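You operate a simulated robot arm through the tools that you are given. There is no shell and no other tool. Be economical: measure what you need, move in short steps, check, and stop when the job is done.

You run a simulated two-armed robot. Do the job below in one go: nothing can be reset, and whatever is moved stays where it is left.

JOB
Pick up the black handheld with one hand, pass it to the other hand and put it on the bench mat.

Only the result counts: the job must be done as asked and must still hold three seconds after the hand-in. Knocking over, shifting, dropping, spilling or breaking anything else fails it.

ROBOT AND FRAMES
Two 7-joint arms with two-finger parallel grippers on one trunk, on a base that drives. Base frame: it is fixed to the floor where the robot stands at the start and does not move with it; the origin is under the middle of the robot, x ahead of it, y to its left, z up. Readings come in m, degrees, newtons and seconds.
The left shoulder is at the start at [0.07, 0.134, 1.176], the right one opposite. With the tool pointing down near the work surface each hand reaches from about 0.1 to 0.64 m from the robot's upright axis, wherever it stands, measured 20 degrees to its own side. Places, roughly: bench mat [-1.8, 2, 0.8]; black handheld (8x4x14 cm) [0.5, 0.1, 0.9]. Payload 1.57 kg a hand.
The tool frame of a hand sits at the grasp point between the pads (the TCP): z along the fingers, y along the line on which they close. The tips reach 0.03 m beyond it. Largest opening 0.08 m; finger width 0.017, thickness 0.012; the body of the gripper, 0.04 by 0.082 m, starts 0.08 m behind the TCP.
Orientation is that of the tool frame in the base frame, as a unit quaternion [x, y, z, w]. With the fingers straight down and closing along the base's y, the tool's x points along the base's -x, its y along +y and its z along -z.

CONTROLS
- The arms move only by the tool play_rows. It takes "left_commands", "right_commands" or both (then of equal length, played together; a hand with none holds still); each is one flat list of numbers, 7 for each row, row after row: the shift along the tool's x, y, z in mm, then the turn, a rotation vector about the tool's x, y, z in degrees, then the finger opening in mm, from 0 to 80. In form: [dx, dy, dz, ax, ay, az, jaw, dx, dy, dz, ax, ay, az, jaw, ...]. A call has 1 to 12 rows; each row shifts and turns the commanded pose from where the row before left it, along the tool's axes as they then stand. A row lasts 0.2 s, in which the tool goes at most 0.05 m and 8.6 degrees; a call with a longer step from one row to the next is refused whole, and so is a gripper value outside its range. Where a pose cannot be reached the arm comes as near as it can. A force on the tool above 40 N (or 10 N above the force at the start of the call, whichever is more), or a blocked arm, ends the call early, and 0.2 s more pass. The fingers move at their own pace (about 0.153 m/s each) and stop on an object; they squeeze with about 43 N. The grip force told is the motor's: it shows also when the fingers shut on nothing. Time passes only in rows, and 0.2 s behind the last, so rows that do not move let the fingers close. The reply holds the time, the measured pose of the TCP, the force on the tool along the base axes, the opening and the grip force, in the units named above and with some noise, with the torque about the TCP (base axes, N m) and any sound that the robot's microphone picked up, and new pictures: "pictures" is both (left out), scene, wrist or none (wrist: the cameras of the hands that moved).
- Cameras (640 x 400 px; columns grow to the right, rows downward): "scene" is now at [0.1202, 0.0215, 1.3931]; the picture's right is [0.36, -0.93, 0.00], its down [-0.63, -0.24, -0.74] and it looks along [0.69, 0.27, -0.67] (base axes); focal length 270 px, centre (320, 200). "left" rides on the left gripper at [0.072, 0.007, -0.122] in its tool frame; the picture's right is [-0.09, 1.00, 0.00], its down [-0.84, -0.08, -0.54] and it looks along [-0.54, -0.05, 0.84] (tool axes); focal length 238 px, centre (320, 200). "right" rides on the right gripper at [0.072, -0.007, -0.122] in its tool frame; the picture's right is [0.09, 1.00, 0.00], its down [-0.84, 0.08, -0.54] and it looks along [-0.54, 0.05, 0.84] (tool axes); focal length 238 px, centre (320, 200). There is no depth. A picture from a camera that has moved, and an enlarged one, comes with that camera's place and axes in the base frame and with its lens. The place of the scene camera against the robot may be out by one fixed shift of up to 0.012 m in any direction.
- slide_trunk(by): slides the trunk up (or, below 0, down) by that many m; the arms and the scene camera ride with it, the base frame stays. It gives what a move gives, with no picture.
- steer(legs): drives the robot by 1 to 6 legs, each [ahead, left, turn to the left] in m, m and degrees, along the robot's own axes; the way and the turn of a leg run together, so that a leg with both is an arc; at most 1.5 m and 180 degrees a leg. The arms and the cameras ride along, it lands a little off, and it stops where it bumps. It gives what a move gives, and a new picture of the scene camera.
- turn_head(pan, tilt): turns the head with the scene camera to pan (to the left, within 86 degrees either way) and tilt (down, from -29 to 69), counted from straight ahead of the robot. It gives what a move gives, and a new picture of the scene camera.
- enlarge(camera, box): a new picture of the part [left, top, right, bottom] of that camera's present view, enlarged. It takes no simulated time.
- hand_in(): hands the job in; it is judged then, once.

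Go step by step. Nothing tells you exact positions but the pictures and the camera data: compare them with the known pose of the tool, close in by small moves and look again before you grip or let go. The budget is 120 turns and 260 pictures, counting those below and the enlarged ones. Unless the task says otherwise, let go and move clear before handing in, and close with one line.

The tools are called after "Request:" by a JSON object that holds its "fn" and its "kwargs". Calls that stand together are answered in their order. play_rows: Moves the arms, as the interface text tells. Its arguments: {"type":"object","properties":{"left_commands":{"type":"array","items":{"type":"number"}},"right_commands":{"type":"array","items":{"type":"number"}},"pictures":{"type":"string","enum":["both","scene","wrist","none"]}},"required":[]} The other tools are called the same way: slide_trunk (by) slides the trunk up or down; steer (legs) drives the base; turn_head (pan, tilt) turns the head that bears the scene camera; enlarge (camera, box) takes an enlarged picture of a part of a camera's view; hand_in () hands the job in.

At the start:

```text
time: 0.0
left_position: [0.433, 0.3566, 1.0964]
left_orientation: [-0.001, 1.0, 0.0, 0.001]
left_force: [-0.3, 0.1, -0.5]
left_ft_torque: [0.02, 0.01, -0.01]
left_gripper_width: 0.0803
left_gripper_force: 0.1
right_position: [0.3799, -0.0848, 1.1304]
right_orientation: [0.0, 1.0, 0.0, 0.001]
right_force: [0.3, 0.1, 0.2]
right_ft_torque: [-0.01, -0.01, 0.02]
right_gripper_width: 0.0799
right_gripper_force: 0.1
trunk travel left (down, up): [-0.75, 0.19]
robot x, y, heading: [-0.0006, -0.0037, 0.0]
head pan, tilt: [21.0, 42.1]
```

scene: 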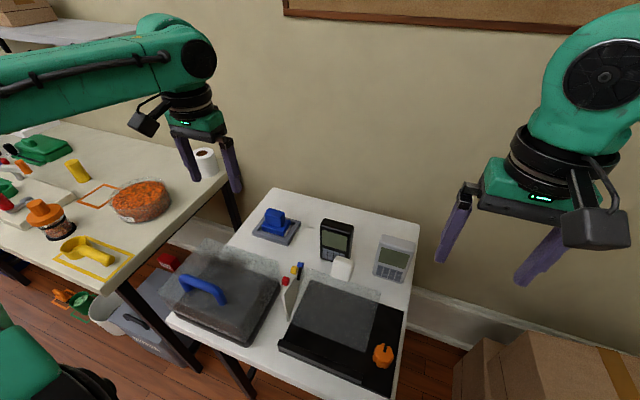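
right: 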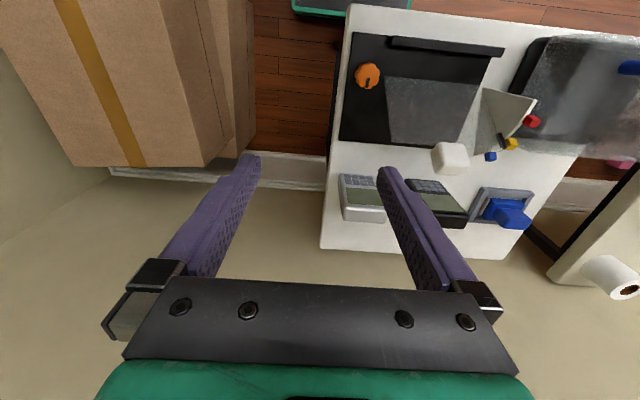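
left: 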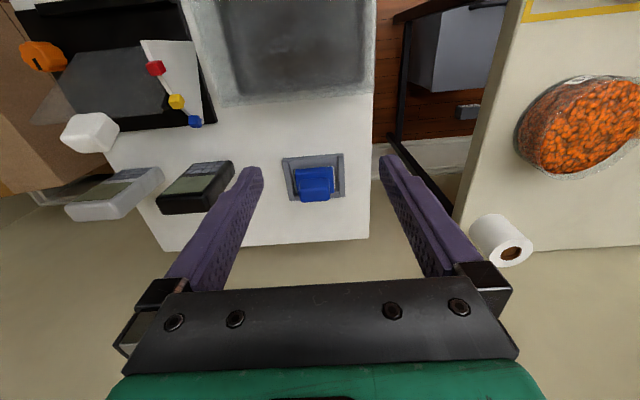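

I see the black handheld standing near the back of the small table, beside a grey one and a white block. I'll enlarge the views to judge its pose.

Request:
{"fn": "enlarge", "kwargs": {"camera": "scene", "box": [240, 190, 440, 315]}}

Request:
{"fn": "enlarge", "kwargs": {"camera": "left", "box": [40, 80, 360, 280]}}

Request:
{"fn": "enlarge", "kwargs": {"camera": "right", "box": [320, 100, 560, 250]}}

```text
3.20 times, centred on (340, 252) of scene
camera zoom: at [0.1202, 0.0215, 1.3931], right [0.36, -0.93, 0.0], down [-0.63, -0.24, -0.74], along [0.69, 0.27, -0.67], focal length 863 px, centre (256, 32)
```

zoom: 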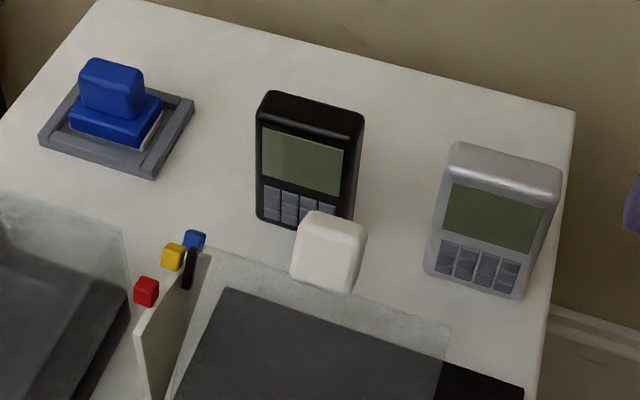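

```text
2.00 times, centred on (200, 180) of left
camera zoom: at [0.3624, 0.3643, 1.2189], right [0.09, 1.0, 0.0], down [0.84, -0.08, 0.54], along [0.54, -0.05, -0.84], focal length 477 px, centre (560, 240)
```

zoom: 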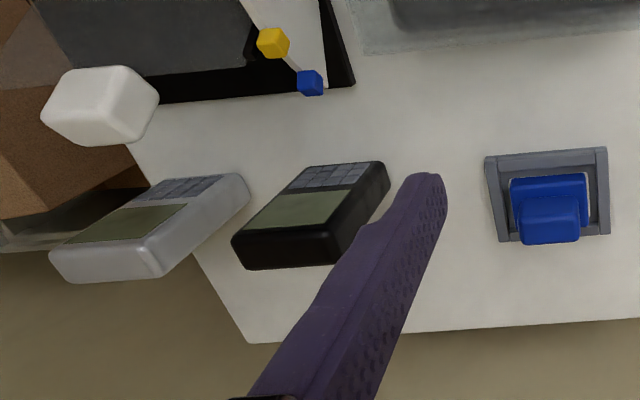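

```text
2.67 times, centred on (440, 175) of right
camera zoom: at [0.3077, -0.0926, 1.2512], right [-0.09, 1.0, 0.0], down [0.84, 0.08, 0.54], along [0.54, 0.05, -0.84], focal length 636 px, centre (0, 267)
```

zoom: 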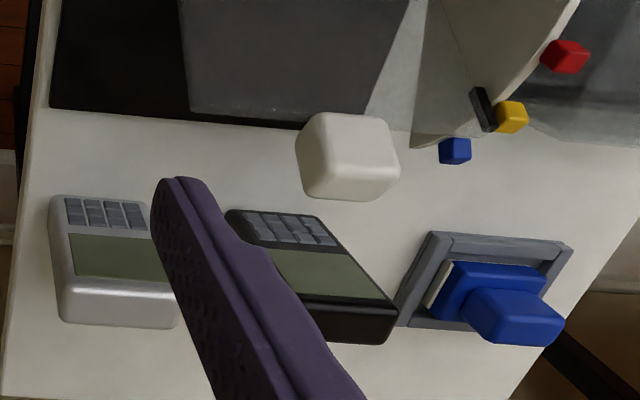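

The handheld stands upright at about (0.51, 0.135), with its display facing me and its top near z 0.94. The white block seems to be a knob raised to z ≈ 0.94 in front of it. I'll move the right hand aside and bring the left one nearer while turning it to close along x.

Request:
{"fn": "play_rows", "kwargs": {"left_commands": [-15, -32, -8, 0, 0, 0, 80, -15, -32, -8, 0, 0, 0, 80, -15, -32, -8, 0, 0, 0, 80, -15, -32, -8, 0, 0, 0, 80, 0, 0, 0, 0, 0, 8.5, 80, 0, 0, 0, 0, 0, 8.5, 80, 0, 0, 0, 0, 0, 8.5, 80, 0, 0, 0, 0, 0, 8.5, 80, 0, 0, 0, 0, 0, 8.5, 80, 0, 0, 0, 0, 0, 8.5, 80, 0, 0, 0, 0, 0, 8.5, 80, 0, 0, 0, 0, 0, 8.5, 80], "right_commands": [0, -45, 0, 0, 0, 0, 80, 0, -45, 0, 0, 0, 0, 80, 0, -45, 0, 0, 0, 0, 80, 0, -45, 0, 0, 0, 0, 80, 0, 0, 0, 0, 0, 0, 80, 0, 0, 0, 0, 0, 0, 80, 0, 0, 0, 0, 0, 0, 80, 0, 0, 0, 0, 0, 0, 80, 0, 0, 0, 0, 0, 0, 80, 0, 0, 0, 0, 0, 0, 80, 0, 0, 0, 0, 0, 0, 80, 0, 0, 0, 0, 0, 0, 80]}}

```text
time: 2.6
left_position: [0.493, 0.2298, 1.1303]
left_orientation: [0.56, 0.828, 0.001, 0.0]
left_force: [-0.5, -0.5, -0.2]
left_ft_torque: [0.01, -0.02, 0.03]
left_gripper_width: 0.0798
left_gripper_force: 0.0
right_position: [0.3827, -0.266, 1.1279]
right_orientation: [0.0, 1.0, 0.0, 0.0]
right_force: [-0.5, 0.3, -0.2]
right_ft_torque: [-0.01, -0.01, 0.0]
right_gripper_width: 0.08
right_gripper_force: 0.0
trunk travel left (down, up): [-0.75, 0.19]
robot x, y, heading: [-0.0001, -0.0027, -0.4]
head pan, tilt: [21.0, 42.1]
camera scene: at [0.1203, 0.0215, 1.3931], right [0.36, -0.93, 0.0], down [-0.63, -0.24, -0.74], along [0.69, 0.27, -0.67], focal length 270 px, centre (320, 200)
camera right: at [0.3099, -0.2728, 1.2496], right [-0.09, 1.0, 0.0], down [0.84, 0.08, 0.54], along [0.54, 0.05, -0.84], focal length 238 px, centre (320, 200)
camera left: at [0.4736, 0.2992, 1.2515], right [0.96, 0.29, 0.0], down [0.24, -0.81, 0.54], along [0.16, -0.52, -0.84], focal length 238 px, centre (320, 200)
```

scene: 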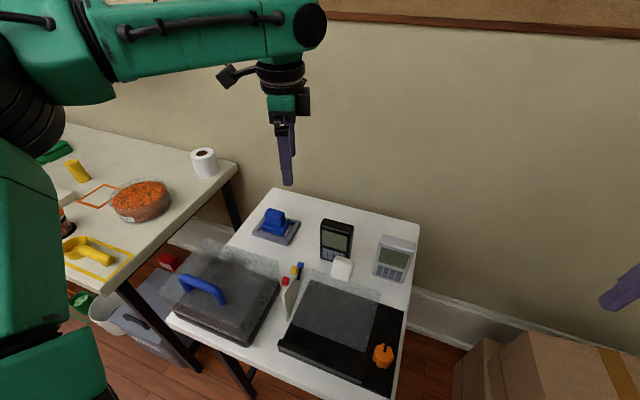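
right: 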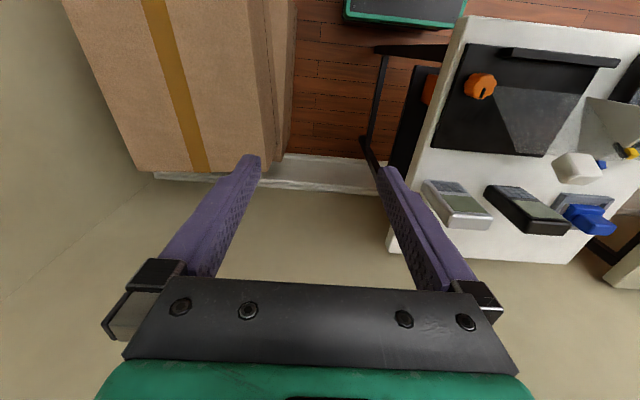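
left: 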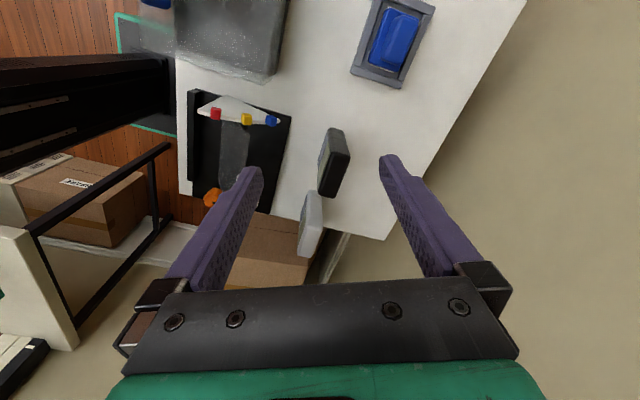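

The left hand is nearly lined up. I'll finish the turn and look again closely.

Request:
{"fn": "play_rows", "kwargs": {"left_commands": [0, 0, 0, 0, 0, 7, 80, 0, 0, 0, 0, 0, 7, 80, 0, 0, 0, 0, 0, 7, 80], "pictures": "none"}}

Request:
{"fn": "enlarge", "kwargs": {"camera": "left", "box": [200, 50, 440, 200]}}

Request:
{"fn": "enlarge", "kwargs": {"camera": "right", "box": [400, 100, 640, 250]}}

```text
time: 3.4
left_position: [0.4929, 0.2301, 1.1291]
left_orientation: [0.7, 0.714, 0.0, 0.0]
left_force: [0.7, -0.5, 0.0]
left_ft_torque: [0.0, 0.0, 0.01]
left_gripper_width: 0.0799
left_gripper_force: 0.0
right_position: [0.3827, -0.2658, 1.1282]
right_orientation: [0.0, 1.0, 0.001, 0.0]
right_force: [-0.4, -0.2, -0.6]
right_ft_torque: [0.01, -0.03, -0.01]
right_gripper_width: 0.0802
right_gripper_force: 0.0
trunk travel left (down, up): [-0.75, 0.19]
robot x, y, heading: [-0.0015, -0.0023, -0.0]
head pan, tilt: [21.0, 42.1]
```

```text
2.67 times, centred on (320, 125) of left
camera zoom: at [0.5002, 0.3024, 1.251], right [1.0, -0.07, 0.0], down [-0.06, -0.84, 0.54], along [-0.04, -0.54, -0.84], focal length 636 px, centre (320, 400)
```

zoom: 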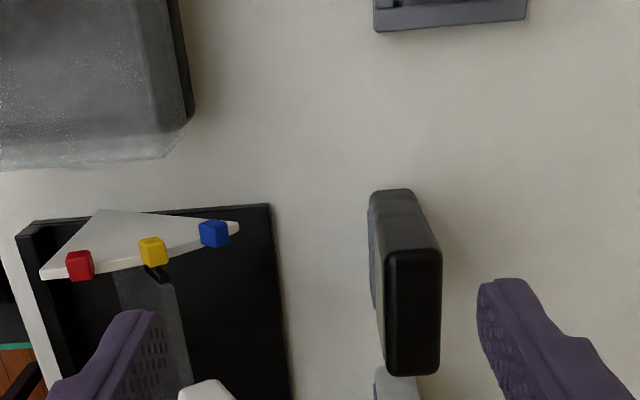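

```text
2.67 times, centred on (520, 175) of right
camera zoom: at [0.3099, -0.2729, 1.2496], right [-0.09, 1.0, 0.0], down [0.84, 0.08, 0.54], along [0.54, 0.05, -0.84], focal length 636 px, centre (-213, 267)
```

zoom: 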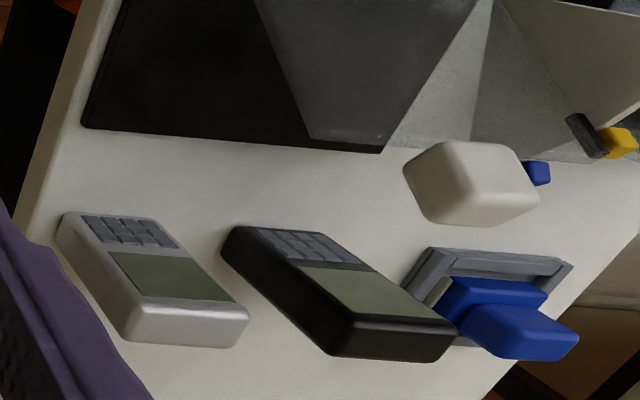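

The handheld's top face sits near (0.54, 0.15) with almost no yaw. I'll move the left hand above it, staying clear, and check the alignment.

Request:
{"fn": "play_rows", "kwargs": {"left_commands": [-20, 12, 0, 0, 0, 0, 80, -20, 12, 0, 0, 0, 0, 80, -20, 12, 0, 0, 0, 0, 80, -19, 12, 0, 0, 0, 0, 80, 0, 0, 35, 0, 0, 0, 80, 0, 0, 35, 0, 0, 0, 80, 0, 0, 30, 0, 0, 0, 80]}}

Request:
{"fn": "enlarge", "kwargs": {"camera": "scene", "box": [240, 140, 440, 265]}}

```text
time: 5.0
left_position: [0.5236, 0.1622, 1.0224]
left_orientation: [0.699, 0.715, 0.0, 0.001]
left_force: [0.7, 0.0, 0.7]
left_ft_torque: [0.02, -0.03, -0.01]
left_gripper_width: 0.0801
left_gripper_force: 0.0
left hand out of reach, approached as far as the arm can: row 3, 4
right_position: [0.3821, -0.2668, 1.1274]
right_orientation: [-0.001, 1.0, -0.001, 0.001]
right_force: [0.7, 0.3, 0.6]
right_ft_torque: [0.01, -0.02, 0.06]
right_gripper_width: 0.0803
right_gripper_force: 0.1
trunk travel left (down, up): [-0.75, 0.19]
robot x, y, heading: [-0.0007, 0.0007, -0.1]
head pan, tilt: [21.0, 42.1]
camera scene: at [0.1203, 0.0212, 1.3931], right [0.36, -0.93, 0.0], down [-0.63, -0.24, -0.74], along [0.69, 0.27, -0.67], focal length 270 px, centre (320, 200)
camera left: at [0.5313, 0.234, 1.1447], right [1.0, -0.07, 0.0], down [-0.06, -0.84, 0.54], along [-0.04, -0.54, -0.84], focal length 238 px, centre (320, 200)
```

scene: 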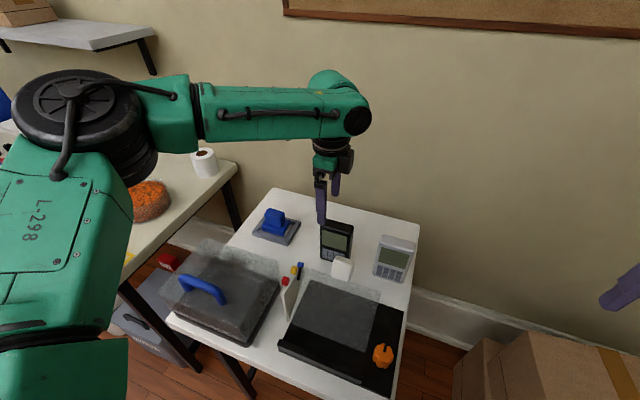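
left: 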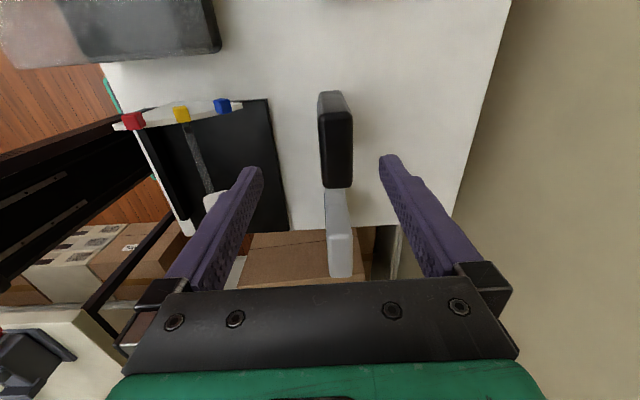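

```text
3.20 times, centred on (340, 202) of scene
camera zoom: at [0.1203, 0.0212, 1.3931], right [0.36, -0.93, 0.0], down [-0.63, -0.24, -0.74], along [0.69, 0.27, -0.67], focal length 863 px, centre (256, 192)
```

zoom: 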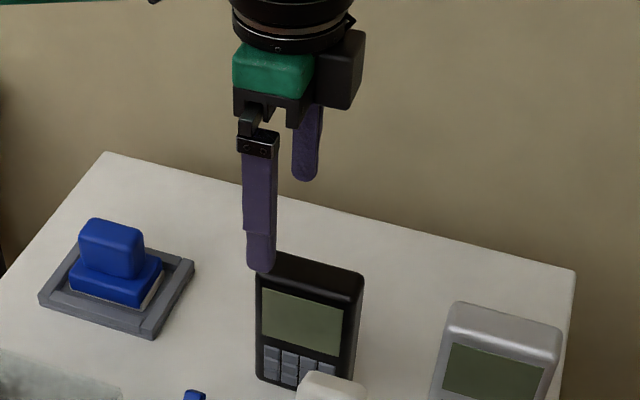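

Both heights agree: the top face centre is at (0.540, 0.151), z ≈ 0.94. I'll shift the last bit and come down partway.

Request:
{"fn": "play_rows", "kwargs": {"left_commands": [-4, 6, 10, 0, 0, 0, 80, -4, 6, 10, 0, 0, 0, 80, -3, 5, 10, 0, 0, 0, 80, 0, 0, 10, 0, 0, 0, 80]}}

```text
time: 6.0
left_position: [0.5281, 0.1603, 0.985]
left_orientation: [0.701, 0.713, 0.001, 0.001]
left_force: [-0.3, 0.0, 0.1]
left_ft_torque: [-0.01, -0.01, 0.0]
left_gripper_width: 0.0801
left_gripper_force: 0.0
left hand out of reach, approached as far as the arm can: row 2, 3
right_position: [0.3839, -0.2676, 1.1276]
right_orientation: [0.001, 1.0, 0.0, 0.0]
right_force: [-0.2, -0.3, 0.8]
right_ft_torque: [-0.03, 0.01, -0.03]
right_gripper_width: 0.0798
right_gripper_force: 0.0
trunk travel left (down, up): [-0.75, 0.19]
robot x, y, heading: [-0.0005, 0.0009, -0.2]
head pan, tilt: [21.0, 42.1]
camera scene: at [0.1207, 0.0215, 1.393], right [0.36, -0.93, 0.0], down [-0.63, -0.24, -0.74], along [0.69, 0.27, -0.67], focal length 270 px, centre (320, 200)
camera left: at [0.5342, 0.2327, 1.1074], right [1.0, -0.07, 0.0], down [-0.06, -0.84, 0.54], along [-0.04, -0.54, -0.84], focal length 238 px, centre (320, 200)
```

scene: 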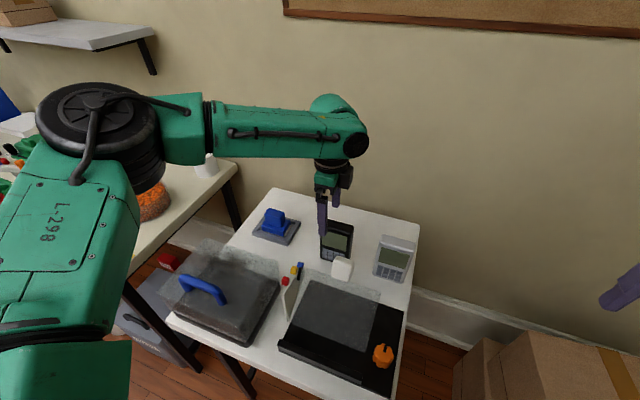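
left: 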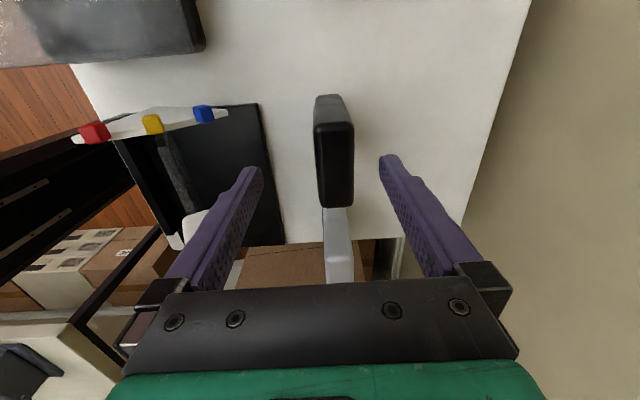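

The reach is just short. I'll look down to see whether there's room to drive forward a little.

Request:
{"fn": "turn_head", "kwargs": {"pan": 0, "tilt": 69}}

```text
time: 6.9
left_position: [0.527, 0.1605, 0.9862]
left_orientation: [0.7, 0.714, 0.001, 0.001]
left_force: [-1.8, -0.1, -0.9]
left_ft_torque: [0.01, 0.0, -0.03]
left_gripper_width: 0.0799
left_gripper_force: 0.1
right_position: [0.3819, -0.2664, 1.1285]
right_orientation: [0.001, 1.0, 0.0, -0.001]
right_force: [-0.1, 0.6, -0.5]
right_ft_torque: [0.01, 0.03, -0.02]
right_gripper_width: 0.0798
right_gripper_force: 0.0
trunk travel left (down, up): [-0.75, 0.19]
robot x, y, heading: [-0.0008, -0.001, -0.2]
head pan, tilt: [0.0, 68.8]
camera scene: at [0.0981, -0.0085, 1.36], right [0.0, -1.0, 0.0], down [-0.93, 0.0, -0.36], along [0.36, 0.0, -0.93], focal length 270 px, centre (320, 200)
```

scene: 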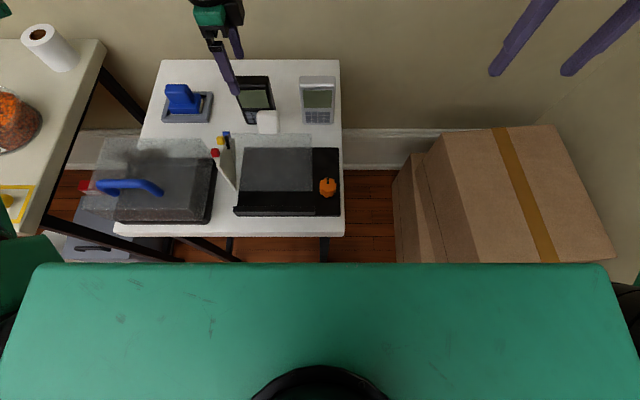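

There's little room ahead that I can be sure of. I'll lift the hand slightly and shift the base to the right, so the handheld sits better in the left arm's sector.

Request:
{"fn": "play_rows", "kwargs": {"left_commands": [0, 0, -25, 0, 0, 0, 80, 0, 0, -25, 0, 0, 0, 80], "pictures": "none"}}

Request:
{"fn": "steer", "kwargs": {"legs": [[0, -0.07, 0]]}}

```text
time: 7.5
left_position: [0.5279, 0.1606, 1.0362]
left_orientation: [0.7, 0.714, 0.001, 0.0]
left_force: [0.1, 0.1, 0.1]
left_ft_torque: [0.0, -0.01, -0.02]
left_gripper_width: 0.0799
left_gripper_force: 0.1
right_position: [0.3809, -0.267, 1.1283]
right_orientation: [0.002, 1.0, 0.0, 0.0]
right_force: [-0.1, 0.5, -0.7]
right_ft_torque: [-0.01, 0.04, -0.02]
right_gripper_width: 0.08
right_gripper_force: 0.2
trunk travel left (down, up): [-0.75, 0.19]
robot x, y, heading: [0.0016, -0.0019, -0.0]
head pan, tilt: [0.0, 68.8]
```

```text
time: 8.5
left_position: [0.5271, 0.0934, 1.0344]
left_orientation: [0.7, 0.714, 0.0, 0.001]
left_force: [0.3, 0.1, 0.4]
left_ft_torque: [-0.02, -0.01, 0.0]
left_gripper_width: 0.0798
left_gripper_force: 0.0
right_position: [0.3812, -0.3336, 1.129]
right_orientation: [-0.001, 1.0, -0.001, 0.0]
right_force: [1.0, 0.5, 0.0]
right_ft_torque: [-0.06, -0.01, 0.03]
right_gripper_width: 0.0801
right_gripper_force: 0.2
trunk travel left (down, up): [-0.75, 0.19]
robot x, y, heading: [-0.0035, -0.0728, -0.0]
head pan, tilt: [0.0, 68.8]
camera scene: at [0.0981, -0.0753, 1.36], right [0.0, -1.0, 0.0], down [-0.93, 0.0, -0.36], along [0.36, 0.0, -0.93], focal length 270 px, centre (320, 200)
```

scene: 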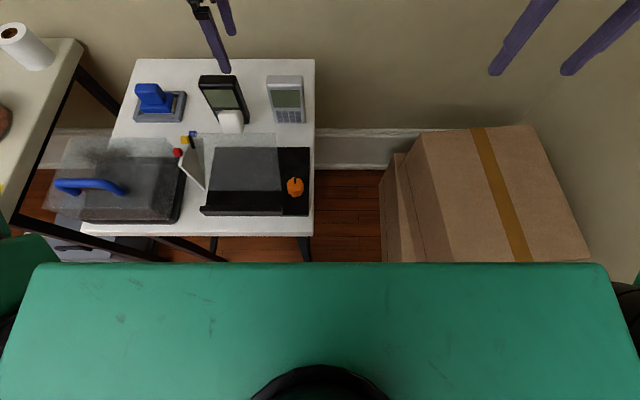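

Now I'll move the left hand to (0.540, 0.151) while still high.

Request:
{"fn": "play_rows", "kwargs": {"left_commands": [20, 0, 0, 0, 0, 0, 80, 20, 0, 0, 0, 0, 0, 80, 18, 4, 0, 0, 0, 0, 80, 0, 5, 0, 0, 0, 0, 80, 0, 4, 10, 0, 0, 0, 80]}}

```text
time: 9.7
left_position: [0.5406, 0.1493, 1.0255]
left_orientation: [0.699, 0.715, 0.001, 0.0]
left_force: [-0.7, 0.4, -0.1]
left_ft_torque: [0.02, -0.01, -0.02]
left_gripper_width: 0.08
left_gripper_force: 0.0
right_position: [0.3827, -0.3365, 1.1272]
right_orientation: [0.0, 1.0, 0.0, 0.0]
right_force: [0.0, -1.1, -0.4]
right_ft_torque: [0.02, -0.04, 0.03]
right_gripper_width: 0.0801
right_gripper_force: 0.1
trunk travel left (down, up): [-0.75, 0.19]
robot x, y, heading: [0.0029, -0.0717, 0.1]
head pan, tilt: [0.0, 68.8]
camera scene: at [0.0986, -0.0794, 1.36], right [0.0, -1.0, 0.0], down [-0.93, 0.0, -0.36], along [0.36, 0.0, -0.93], focal length 270 px, centre (320, 200)
camera left: at [0.5474, 0.2211, 1.1475], right [1.0, -0.07, 0.0], down [-0.06, -0.84, 0.54], along [-0.04, -0.54, -0.84], focal length 238 px, centre (320, 200)
```

scene: 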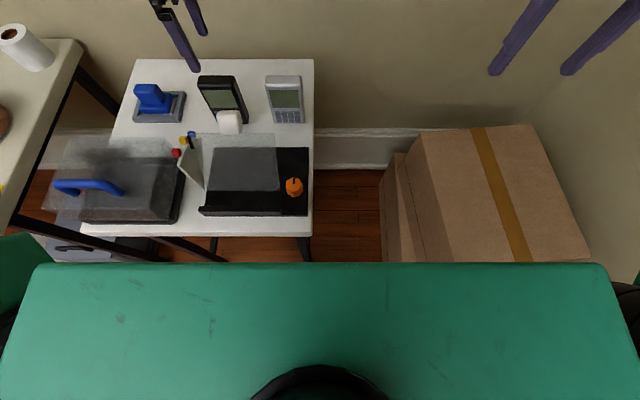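
left: 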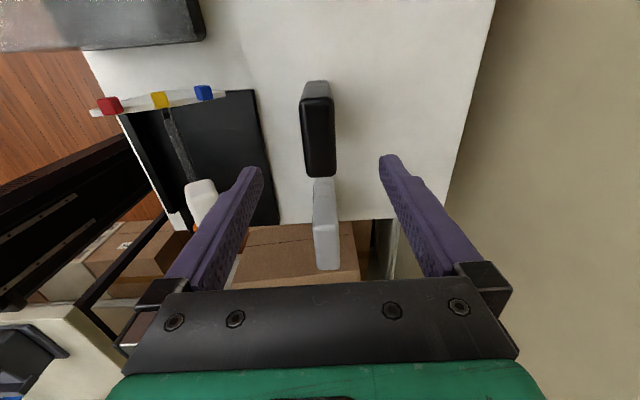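

The hand is right over the handheld with clearance on both sides. I'll go down and stop at TCP z ≈ 0.925.

Request:
{"fn": "play_rows", "kwargs": {"left_commands": [0, 0, 20, 0, 0, 0, 80, 0, 0, 20, 0, 0, 0, 80, 0, 0, 20, 0, 0, 0, 80, 0, 0, 15, 0, 0, 0, 80, 0, 0, 15, 0, 0, 0, 80, 0, 0, 10, 0, 0, 0, 80], "pictures": "wrist"}}

Request:
{"fn": "turn_head", "kwargs": {"pan": 20, "tilt": 42}}

Request:
{"fn": "enlarge", "kwargs": {"camera": "scene", "box": [220, 130, 460, 280]}}

```text
time: 11.1
left_position: [0.5377, 0.15, 0.9266]
left_orientation: [0.7, 0.714, 0.001, 0.001]
left_force: [0.0, 0.8, -0.7]
left_ft_torque: [0.0, 0.0, -0.02]
left_gripper_width: 0.0801
left_gripper_force: 0.0
right_position: [0.3833, -0.3376, 1.129]
right_orientation: [0.0, 1.0, 0.0, 0.001]
right_force: [0.2, 0.1, -0.1]
right_ft_torque: [0.0, -0.02, 0.02]
right_gripper_width: 0.0798
right_gripper_force: 0.1
trunk travel left (down, up): [-0.75, 0.19]
robot x, y, heading: [0.0014, -0.071, -0.0]
head pan, tilt: [0.0, 68.8]
camera left: at [0.5441, 0.222, 1.0483], right [1.0, -0.07, 0.0], down [-0.06, -0.84, 0.54], along [-0.04, -0.54, -0.84], focal length 238 px, centre (320, 200)
```

left: 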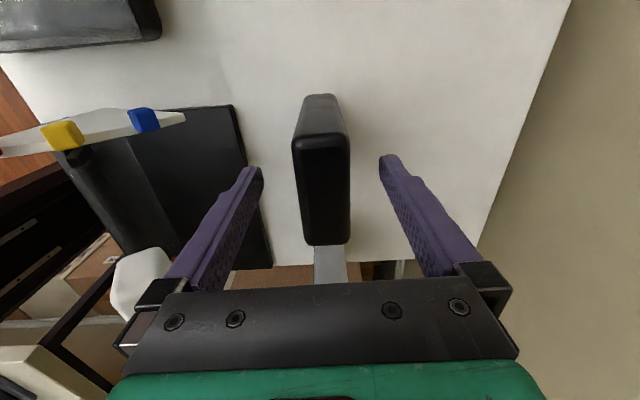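

```text
time: 12.0
left_position: [0.5377, 0.1497, 0.927]
left_orientation: [0.7, 0.714, 0.001, 0.001]
left_force: [-0.5, -0.8, 0.2]
left_ft_torque: [0.01, -0.01, 0.03]
left_gripper_width: 0.0799
left_gripper_force: 0.0
right_position: [0.3812, -0.3373, 1.1277]
right_orientation: [0.0, 1.0, 0.001, 0.0]
right_force: [-0.6, -0.1, 0.9]
right_ft_torque: [-0.01, 0.03, -0.01]
right_gripper_width: 0.0801
right_gripper_force: 0.1
trunk travel left (down, up): [-0.75, 0.19]
robot x, y, heading: [0.0002, -0.068, -0.3]
head pan, tilt: [20.0, 42.0]
camera scene: at [0.1207, -0.0511, 1.3931], right [0.34, -0.94, 0.0], down [-0.63, -0.23, -0.74], along [0.7, 0.25, -0.67], focal length 270 px, centre (320, 200)
```

scene: 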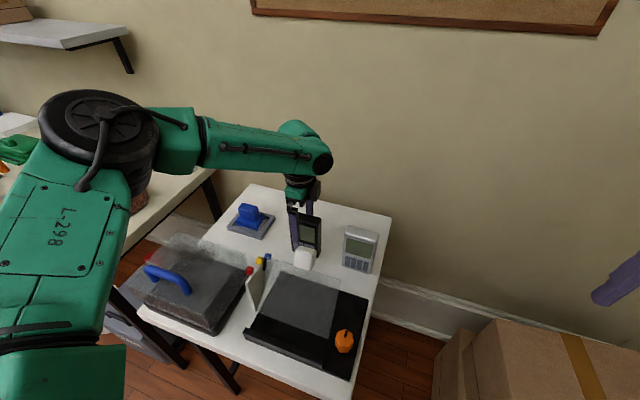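

```text
2.67 times, centred on (340, 205) of scene
camera zoom: at [0.1207, -0.0511, 1.3931], right [0.34, -0.94, 0.0], down [-0.63, -0.23, -0.74], along [0.7, 0.25, -0.67], focal length 719 px, centre (267, 187)
```

zoom: 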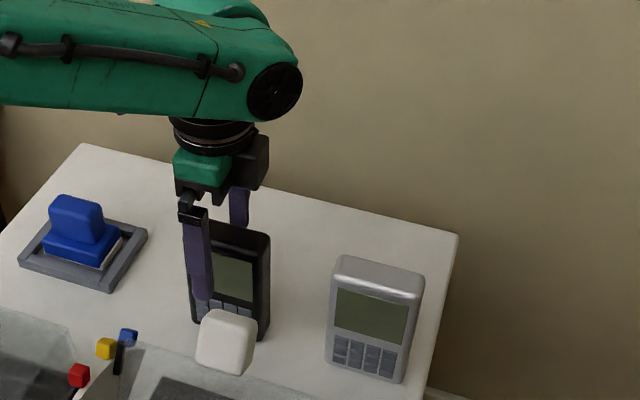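

The fingers straddle the handheld evenly, so I'll close the jaw.

Request:
{"fn": "play_rows", "kwargs": {"left_commands": [0, 0, 0, 0, 0, 0, 50, 0, 0, 0, 0, 0, 0, 30, 0, 0, 0, 0, 0, 0, 20, 0, 0, 0, 0, 0, 0, 20], "pictures": "wrist"}}

```text
time: 13.0
left_position: [0.5373, 0.1493, 0.9269]
left_orientation: [0.7, 0.714, 0.0, 0.0]
left_force: [-1.2, -0.3, -0.8]
left_ft_torque: [0.01, 0.07, 0.01]
left_gripper_width: 0.0315
left_gripper_force: 39.9
right_position: [0.3824, -0.3372, 1.1276]
right_orientation: [0.001, 1.0, 0.0, 0.0]
right_force: [0.5, -0.7, 0.3]
right_ft_torque: [-0.04, -0.01, 0.01]
right_gripper_width: 0.0801
right_gripper_force: 0.0
trunk travel left (down, up): [-0.75, 0.19]
robot x, y, heading: [0.0001, -0.0719, -0.1]
head pan, tilt: [20.0, 42.0]
camera left: at [0.5441, 0.2219, 1.0486], right [1.0, -0.07, 0.0], down [-0.06, -0.84, 0.54], along [-0.04, -0.54, -0.84], focal length 238 px, centre (320, 200)
```

left: 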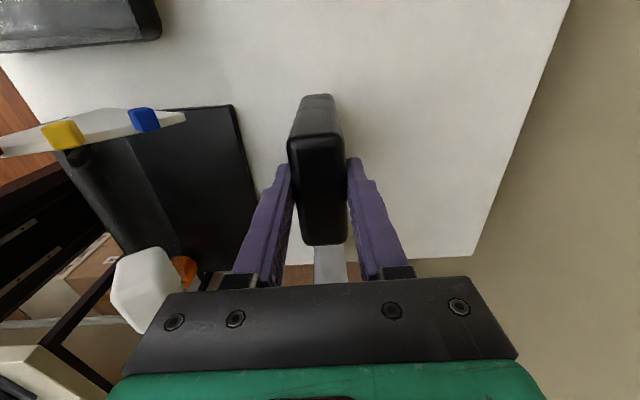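

Gripped, with a thickness of about 32 mm. I'll lift it straight up.

Request:
{"fn": "play_rows", "kwargs": {"left_commands": [0, 0, -15, 0, 0, 0, 20, 0, 0, -25, 0, 0, 0, 20, 0, 0, -30, 0, 0, 0, 20, 0, 0, -30, 0, 0, 0, 20, 0, 0, -30, 0, 0, 0, 20]}}

```text
time: 14.2
left_position: [0.54, 0.1493, 1.0561]
left_orientation: [0.699, 0.715, 0.001, 0.0]
left_force: [-0.5, 0.2, -1.1]
left_ft_torque: [0.0, -0.02, 0.04]
left_gripper_width: 0.0316
left_gripper_force: 40.1
right_position: [0.3825, -0.3386, 1.1276]
right_orientation: [0.0, 1.0, 0.0, 0.0]
right_force: [0.5, 0.1, 0.3]
right_ft_torque: [0.01, -0.01, 0.0]
right_gripper_width: 0.0801
right_gripper_force: 0.0
trunk travel left (down, up): [-0.75, 0.19]
robot x, y, heading: [0.0011, -0.0706, 0.1]
head pan, tilt: [20.0, 42.0]
camera scene: at [0.1204, -0.0513, 1.3932], right [0.34, -0.94, 0.0], down [-0.63, -0.23, -0.74], along [0.7, 0.25, -0.67], focal length 270 px, centre (320, 200)
camera left: at [0.5459, 0.2218, 1.1778], right [1.0, -0.07, 0.0], down [-0.06, -0.84, 0.54], along [-0.04, -0.54, -0.84], focal length 238 px, centre (320, 200)
```

scene: 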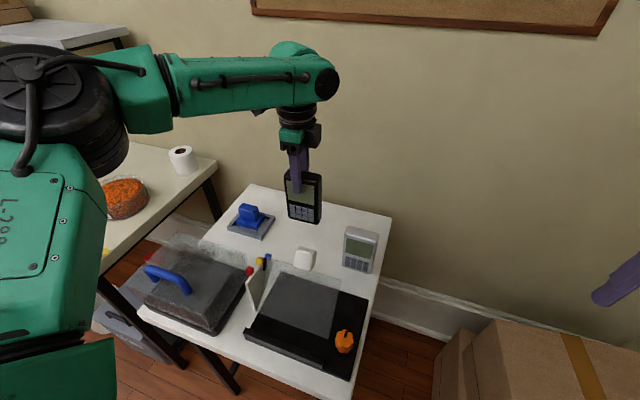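
left: 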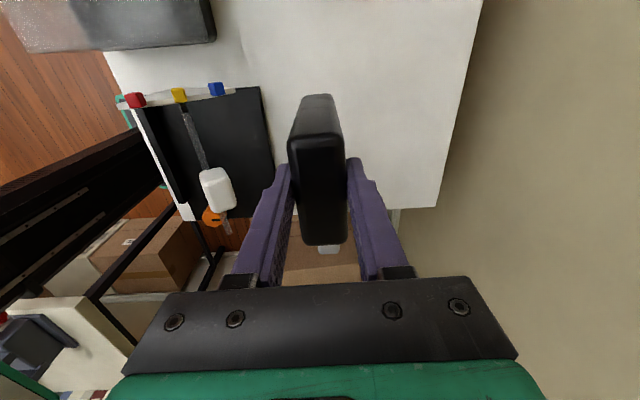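

It's lifted cleanly. Before moving away I'll look to both sides for the mat and for obstacles.

Request:
{"fn": "turn_head", "kwargs": {"pan": 86, "tilt": 25}}

Request:
{"fn": "turn_head", "kwargs": {"pan": -86, "tilt": 35}}

```text
time: 15.6
left_position: [0.539, 0.1504, 1.0546]
left_orientation: [0.7, 0.714, 0.0, 0.001]
left_force: [1.0, 1.0, -1.6]
left_ft_torque: [0.04, -0.03, 0.0]
left_gripper_width: 0.0316
left_gripper_force: 40.0
right_position: [0.3838, -0.3367, 1.1283]
right_orientation: [0.0, 1.0, 0.0, 0.0]
right_force: [0.4, 0.4, -0.2]
right_ft_torque: [-0.02, -0.01, 0.03]
right_gripper_width: 0.08
right_gripper_force: 0.0
trunk travel left (down, up): [-0.75, 0.19]
robot x, y, heading: [0.0037, -0.0699, 0.0]
head pan, tilt: [85.9, 25.0]
camera scene: at [0.0493, 0.0125, 1.4194], right [1.0, -0.07, 0.0], down [-0.03, -0.42, -0.91], along [0.06, 0.9, -0.42], focal length 270 px, centre (320, 200)
```

scene: 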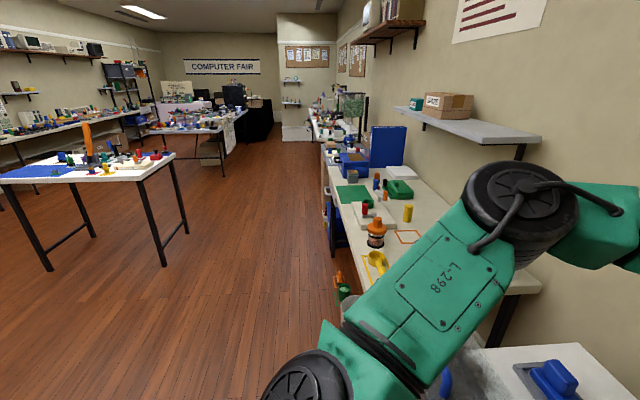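

```text
time: 18.2
left_position: [0.5395, 0.149, 1.0556]
left_orientation: [0.699, 0.715, 0.001, 0.0]
left_force: [0.6, 0.0, -2.3]
left_ft_torque: [-0.02, 0.01, 0.02]
left_gripper_width: 0.0317
left_gripper_force: 40.5
right_position: [0.3824, -0.3363, 1.1281]
right_orientation: [-0.001, 1.0, 0.0, 0.0]
right_force: [0.4, 0.3, -0.9]
right_ft_torque: [0.04, -0.02, 0.0]
right_gripper_width: 0.08
right_gripper_force: 0.0
trunk travel left (down, up): [-0.75, 0.19]
robot x, y, heading: [-0.0009, -0.0726, -0.1]
head pan, tilt: [-85.9, 35.0]
camera scene: at [0.0489, -0.1673, 1.4037], right [-1.0, -0.07, 0.0], down [-0.04, 0.57, -0.82], along [0.06, -0.82, -0.57], focal length 270 px, centre (320, 200)
```

scene: 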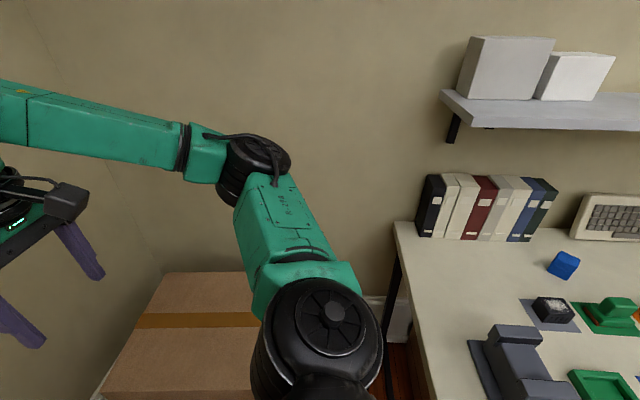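

The blue mat is on the table to my rear left, and the floor between looks open. A table close on my right rear means I should go left as I back up. I'll raise the handheld, then back off diagonally.

Request:
{"fn": "play_rows", "kwargs": {"left_commands": [-3, -15, -30, 0, 0, 0, 20, -3, -25, -30, 0, 0, 0, 20, 0, -30, -30, 0, 0, 0, 20, 0, -30, 0, 0, 0, 0, 20], "pictures": "none"}}

Request:
{"fn": "steer", "kwargs": {"legs": [[-0.3, 0.22, 0]]}}

Request:
{"fn": "turn_head", "kwargs": {"pan": 0, "tilt": 40}}

```text
time: 19.2
left_position: [0.4394, 0.1417, 1.1468]
left_orientation: [0.699, 0.715, 0.001, 0.001]
left_force: [0.3, 0.7, -2.0]
left_ft_torque: [0.0, 0.01, 0.01]
left_gripper_width: 0.0317
left_gripper_force: 40.5
right_position: [0.3821, -0.3372, 1.1288]
right_orientation: [0.0, 1.0, 0.0, 0.002]
right_force: [0.3, 0.9, 0.9]
right_ft_torque: [0.02, 0.01, -0.03]
right_gripper_width: 0.0802
right_gripper_force: 0.0
trunk travel left (down, up): [-0.75, 0.19]
robot x, y, heading: [0.0011, -0.0729, -0.2]
head pan, tilt: [-85.9, 35.0]
```

```text
time: 21.6
left_position: [0.1419, 0.3595, 1.1457]
left_orientation: [0.7, 0.715, 0.0, 0.0]
left_force: [-0.3, -0.2, -2.8]
left_ft_torque: [-0.04, 0.01, 0.01]
left_gripper_width: 0.0315
left_gripper_force: 40.3
right_position: [0.0872, -0.1183, 1.1275]
right_orientation: [-0.001, 1.0, 0.0, -0.001]
right_force: [-0.1, -0.3, 0.0]
right_ft_torque: [0.01, 0.02, 0.01]
right_gripper_width: 0.08
right_gripper_force: 0.0
trunk travel left (down, up): [-0.75, 0.19]
robot x, y, heading: [-0.2975, 0.1503, -0.1]
head pan, tilt: [-85.9, 35.0]
camera scene: at [-0.2484, 0.0512, 1.4035], right [-1.0, -0.07, 0.0], down [-0.04, 0.57, -0.82], along [0.06, -0.82, -0.57], focal length 270 px, centre (320, 200)
```

scene: 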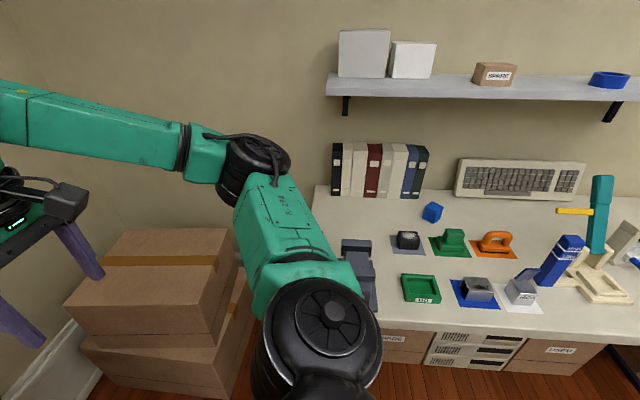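

```text
time: 23.2
left_position: [0.14, 0.3603, 1.1459]
left_orientation: [0.7, 0.714, 0.001, 0.001]
left_force: [0.8, 0.0, -3.3]
left_ft_torque: [-0.01, -0.03, 0.0]
left_gripper_width: 0.0318
left_gripper_force: 40.4
right_position: [0.0849, -0.118, 1.1279]
right_orientation: [-0.001, 1.0, 0.0, 0.0]
right_force: [0.3, -0.1, -0.5]
right_ft_torque: [-0.01, 0.0, -0.03]
right_gripper_width: 0.08
right_gripper_force: 0.0
trunk travel left (down, up): [-0.75, 0.19]
robot x, y, heading: [-0.2982, 0.1498, 0.2]
head pan, tilt: [0.0, 40.0]
camera scene: at [-0.1709, 0.1399, 1.3961], right [0.0, -1.0, 0.0], down [-0.64, 0.0, -0.77], along [0.77, 0.0, -0.64], focal length 270 px, centre (320, 200)
```

scene: 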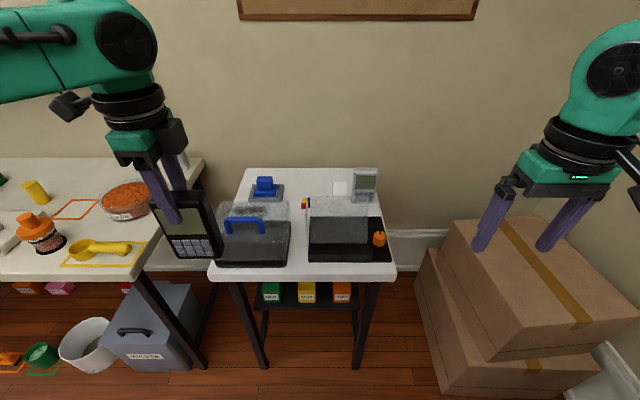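

Clear space now. Next I'll turn the right hand: first a yaw of −90° about its own axis, with the left hand holding.

Request:
{"fn": "play_rows", "kwargs": {"right_commands": [0, 0, 0, 0, 0, -8.2, 80, 0, 0, 0, 0, 0, -8.2, 80, 0, 0, 0, 0, 0, -8.2, 80, 0, 0, 0, 0, 0, -8.2, 80, 0, 0, 0, 0, 0, -8.2, 80, 0, 0, 0, 0, 0, -8.2, 80, 0, 0, 0, 0, 0, -8.2, 80, 0, 0, 0, 0, 0, -8.2, 80, 0, 0, 0, 0, 0, -8.2, 80, 0, 0, 0, 0, 0, -8.2, 80, 0, 0, 0, 0, 0, -8, 80], "left_commands": [-10, 0, -4, 0, 0, 0, 20, -10, 0, -4, 0, 0, 0, 20, -10, 0, -4, 0, 0, 0, 20, -10, 0, -4, 0, 0, 0, 20, -10, 0, -4, 0, 0, 0, 20, -10, 0, -4, 0, 0, 0, 20, -10, 0, 0, 0, 0, 0, 20, -10, 0, 0, 0, 0, 0, 20, -10, 0, 0, 0, 0, 0, 20, -10, 0, 0, 0, 0, 0, 20, 0, 0, 0, 0, 0, 0, 20], "pictures": "scene"}}

Request:
{"fn": "play_rows", "kwargs": {"right_commands": [0, 0, 0, 0, -8.2, 0, 80, 0, 0, 0, 0, -8.2, 0, 80, 0, 0, 0, 0, -8.2, 0, 80, 0, 0, 0, 0, -8.2, 0, 80, 0, 0, 0, 0, -8.2, 0, 80, 0, 0, 0, 0, -8.2, 0, 80, 0, 0, 0, 0, -8.2, 0, 80, 0, 0, 0, 0, -8.2, 0, 80, 0, 0, 0, 0, -8.2, 0, 80, 0, 0, 0, 0, -8.2, 0, 80, 0, 0, 0, 0, -8, 0, 80]}}

```text
time: 25.6
left_position: [0.1434, 0.2625, 1.1689]
left_orientation: [0.699, 0.715, 0.0, 0.001]
left_force: [-0.2, 0.2, -1.9]
left_ft_torque: [0.03, 0.01, 0.01]
left_gripper_width: 0.0316
left_gripper_force: 39.9
right_position: [-0.0756, 0.0731, 1.1072]
right_orientation: [0.707, -0.707, 0.0, 0.0]
right_force: [-0.5, -0.1, -0.3]
right_ft_torque: [0.0, 0.01, -0.02]
right_gripper_width: 0.0801
right_gripper_force: 0.1
right hand out of reach, approached as far as the arm can: row 3, 4, 5, 6, 7, 8, 9, 10, 11
trunk travel left (down, up): [-0.75, 0.19]
robot x, y, heading: [-0.2977, 0.1508, 0.0]
head pan, tilt: [0.0, 40.0]
camera scene: at [-0.1714, 0.1414, 1.3961], right [0.0, -1.0, 0.0], down [-0.64, 0.0, -0.77], along [0.77, 0.0, -0.64], focal length 270 px, centre (320, 200)
```

scene: 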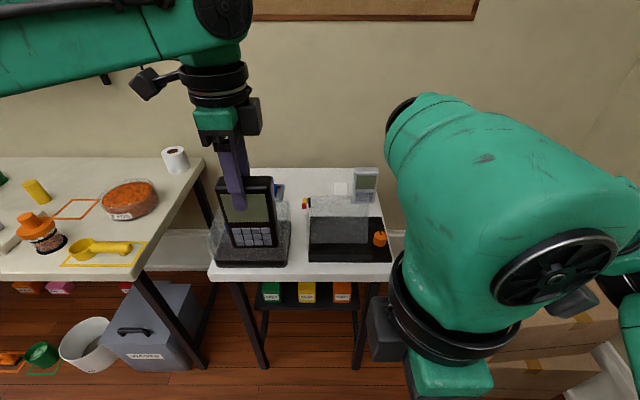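

```text
time: 28.0
left_position: [0.1451, 0.2615, 1.1695]
left_orientation: [0.699, 0.715, 0.001, 0.0]
left_force: [0.1, 0.3, -1.3]
left_ft_torque: [0.02, -0.01, 0.0]
left_gripper_width: 0.0316
left_gripper_force: 40.3
right_position: [-0.103, 0.0771, 1.2642]
right_orientation: [-0.5, 0.5, 0.5, 0.5]
right_force: [0.2, -0.5, 0.7]
right_ft_torque: [-0.02, -0.02, 0.02]
right_gripper_width: 0.08
right_gripper_force: 0.1
right hand out of reach, approached as far as the arm can: row 1, 2, 3, 4, 5, 6, 7, 8, 9, 10, 11
trunk travel left (down, up): [-0.75, 0.19]
robot x, y, heading: [-0.2943, 0.144, 0.2]
head pan, tilt: [0.0, 40.0]
camera scene: at [-0.171, 0.14, 1.3961], right [0.0, -1.0, 0.0], down [-0.64, 0.0, -0.77], along [0.77, 0.0, -0.64], focal length 270 px, centre (320, 200)
camera right: at [-0.097, -0.0448, 1.1921], right [-1.0, 0.0, -0.09], down [-0.07, -0.54, 0.84], along [-0.05, 0.84, 0.54], focal length 238 px, centre (320, 200)
```

scene: 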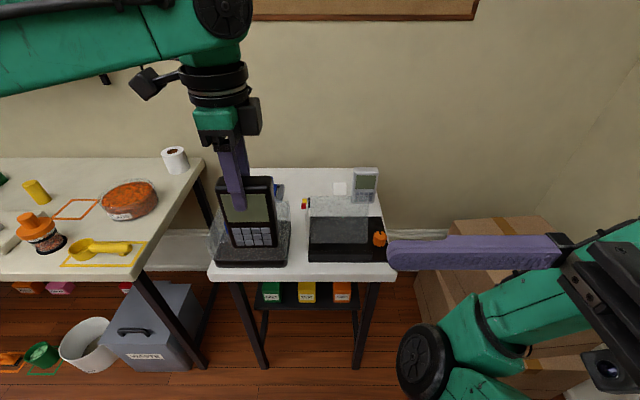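
right: 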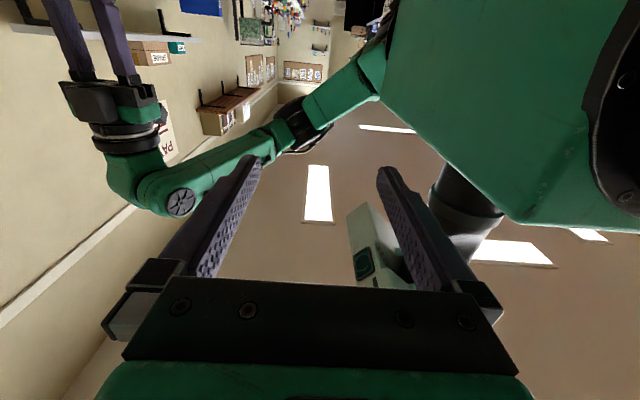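

The right arm folded oddly near the body, though it did reach the orientation. I'll bring the hand forward to free space and see whether it recovers.

Request:
{"fn": "play_rows", "kwargs": {"right_commands": [0, -20, 0, 0, 0, 0, 80, 0, -30, 0, 0, 0, 0, 80, 5, -30, -5, 0, 0, 0, 80, 10, -30, -5, 0, 0, 0, 80, 10, -30, -5, 0, 0, 0, 80, 10, -30, -5, 0, 0, 0, 80, 10, -30, -10, 0, 0, 0, 80, 10, -30, -10, 0, 0, 0, 80]}}

```text
time: 29.8
left_position: [0.1448, 0.2605, 1.1697]
left_orientation: [0.7, 0.714, 0.001, 0.001]
left_force: [0.4, -0.2, -1.8]
left_ft_torque: [-0.01, -0.01, 0.0]
left_gripper_width: 0.0315
left_gripper_force: 40.2
right_position: [-0.0661, 0.032, 1.3139]
right_orientation: [-0.5, 0.5, 0.501, 0.499]
right_force: [0.3, 0.3, 0.3]
right_ft_torque: [-0.02, 0.01, -0.01]
right_gripper_width: 0.08
right_gripper_force: 0.1
right hand out of reach, approached as far as the arm can: row 1, 2, 3, 4, 5, 6, 7, 8
trunk travel left (down, up): [-0.75, 0.19]
robot x, y, heading: [-0.2995, 0.1491, 0.1]
head pan, tilt: [0.0, 40.0]
camera scene: at [-0.171, 0.1396, 1.3961], right [0.0, -1.0, 0.0], down [-0.64, 0.0, -0.77], along [0.77, 0.0, -0.64], focal length 270 px, centre (320, 200)
camera right: at [-0.0596, -0.0893, 1.2414], right [-1.0, 0.0, -0.09], down [-0.08, -0.54, 0.84], along [-0.05, 0.84, 0.54], focal length 238 px, centre (320, 200)
```

scene: 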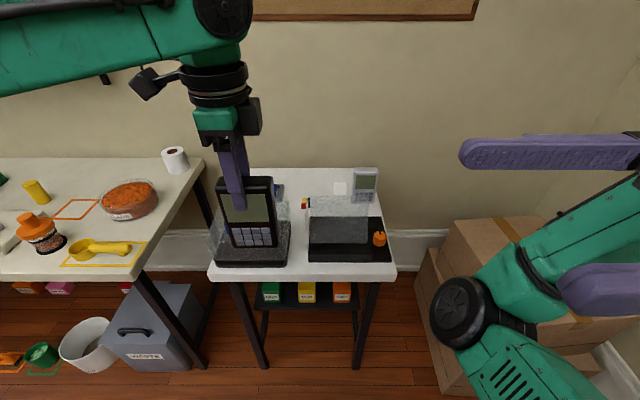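
right: 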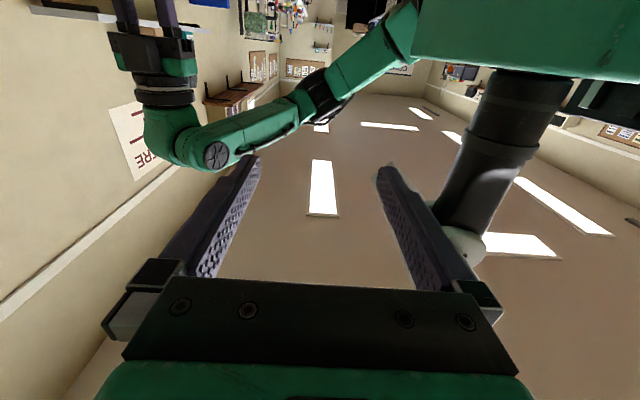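

That yaw direction runs the right wrist into its limits. Better plan: undo it, keep the right hand in its natural closing direction (along y) pointing forward, and turn the left hand back so the handheld's thickness lies along y.

Request:
{"fn": "play_rows", "kwargs": {"right_commands": [0, 0, 0, 0, 8.2, 0, 80, 0, 0, 0, 0, 8.2, 0, 80, 0, 0, 0, 0, 8.2, 0, 80, 0, 0, 0, 0, 8.2, 0, 80, 0, 0, 0, 0, 8.2, 0, 80, 0, 0, 0, 0, 8.2, 0, 80, 0, 0, 0, 0, 8.2, 0, 80, 0, 0, 0, 0, 8.2, 0, 80, 0, 0, 0, 0, 8.2, 0, 80, 0, 0, 0, 0, 8.2, 0, 80, 0, 0, 0, 0, 8, 0, 80], "pictures": "scene"}}

Request:
{"fn": "play_rows", "kwargs": {"right_commands": [0, 0, 0, 0, 0, 8.2, 80, 0, 0, 0, 0, 0, 8.2, 80, 0, 0, 0, 0, 0, 8.2, 80, 0, 0, 0, 0, 0, 8.2, 80, 0, 0, 0, 0, 0, 8.2, 80, 0, 0, 0, 0, 0, 8.2, 80, 0, 0, 0, 0, 0, 8.2, 80, 0, 0, 0, 0, 0, 8.2, 80, 0, 0, 0, 0, 0, 8.2, 80, 0, 0, 0, 0, 0, 8.2, 80, 0, 0, 0, 0, 0, 8, 80], "pictures": "scene"}}

```text
time: 31.8
left_position: [0.1427, 0.2623, 1.1693]
left_orientation: [0.699, 0.715, 0.0, 0.0]
left_force: [0.1, 0.3, -2.7]
left_ft_torque: [0.02, -0.03, -0.01]
left_gripper_width: 0.0318
left_gripper_force: 40.1
right_position: [-0.1175, 0.0715, 1.2984]
right_orientation: [-0.695, 0.704, 0.105, 0.102]
right_force: [4.6, 1.7, 2.0]
right_ft_torque: [-0.32, 0.54, 0.02]
right_gripper_width: 0.0804
right_gripper_force: 0.1
right hand out of reach, approached as far as the arm can: row 4, 5, 6, 7, 8, 9, 10
trunk travel left (down, up): [-0.75, 0.19]
robot x, y, heading: [-0.2975, 0.1476, 0.2]
head pan, tilt: [0.0, 40.0]
stopped in row 10 (right hand): the force on the tool passed its limit (the readings are from after the stop); the commanded pose is now the measured one
camera scene: at [-0.1717, 0.1405, 1.3958], right [-0.01, -1.0, 0.0], down [-0.65, 0.01, -0.76], along [0.76, -0.01, -0.65], focal length 270 px, centre (320, 200)
```

scene: 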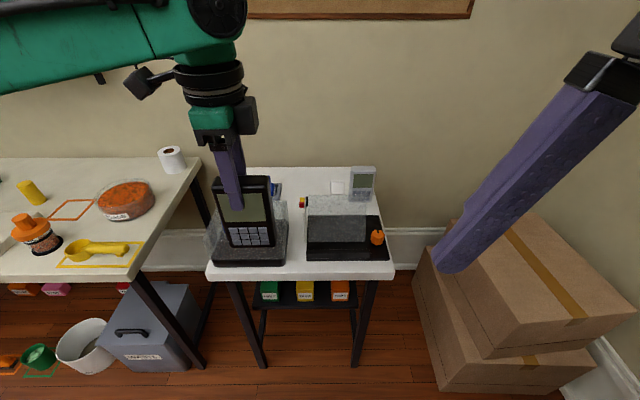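

```text
time: 32.5
left_position: [0.1435, 0.2615, 1.1697]
left_orientation: [0.699, 0.715, 0.0, 0.0]
left_force: [0.1, 0.4, -2.1]
left_ft_torque: [0.02, -0.01, 0.02]
left_gripper_width: 0.0315
left_gripper_force: 40.3
right_position: [-0.1156, 0.0683, 1.2973]
right_orientation: [-0.578, 0.803, 0.12, 0.083]
right_force: [4.5, -0.9, -2.0]
right_ft_torque: [0.09, 0.4, 0.1]
right_gripper_width: 0.0801
right_gripper_force: 0.1
trunk travel left (down, up): [-0.75, 0.19]
robot x, y, heading: [-0.2983, 0.1481, 0.2]
head pan, tilt: [0.0, 40.0]
stopped in row 3 (right hand): the force on the tool passed its limit (the readings are from after the stop); the commanded pose is now the measured one
camera scene: at [-0.1707, 0.1395, 1.3961], right [-0.01, -1.0, 0.0], down [-0.64, 0.0, -0.77], along [0.77, 0.0, -0.64], focal length 270 px, centre (320, 200)
```

scene: 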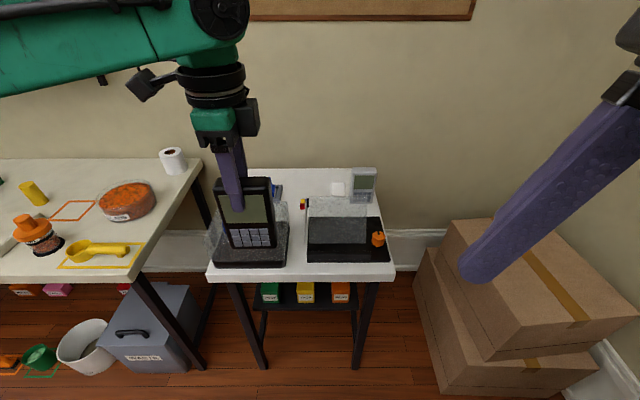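

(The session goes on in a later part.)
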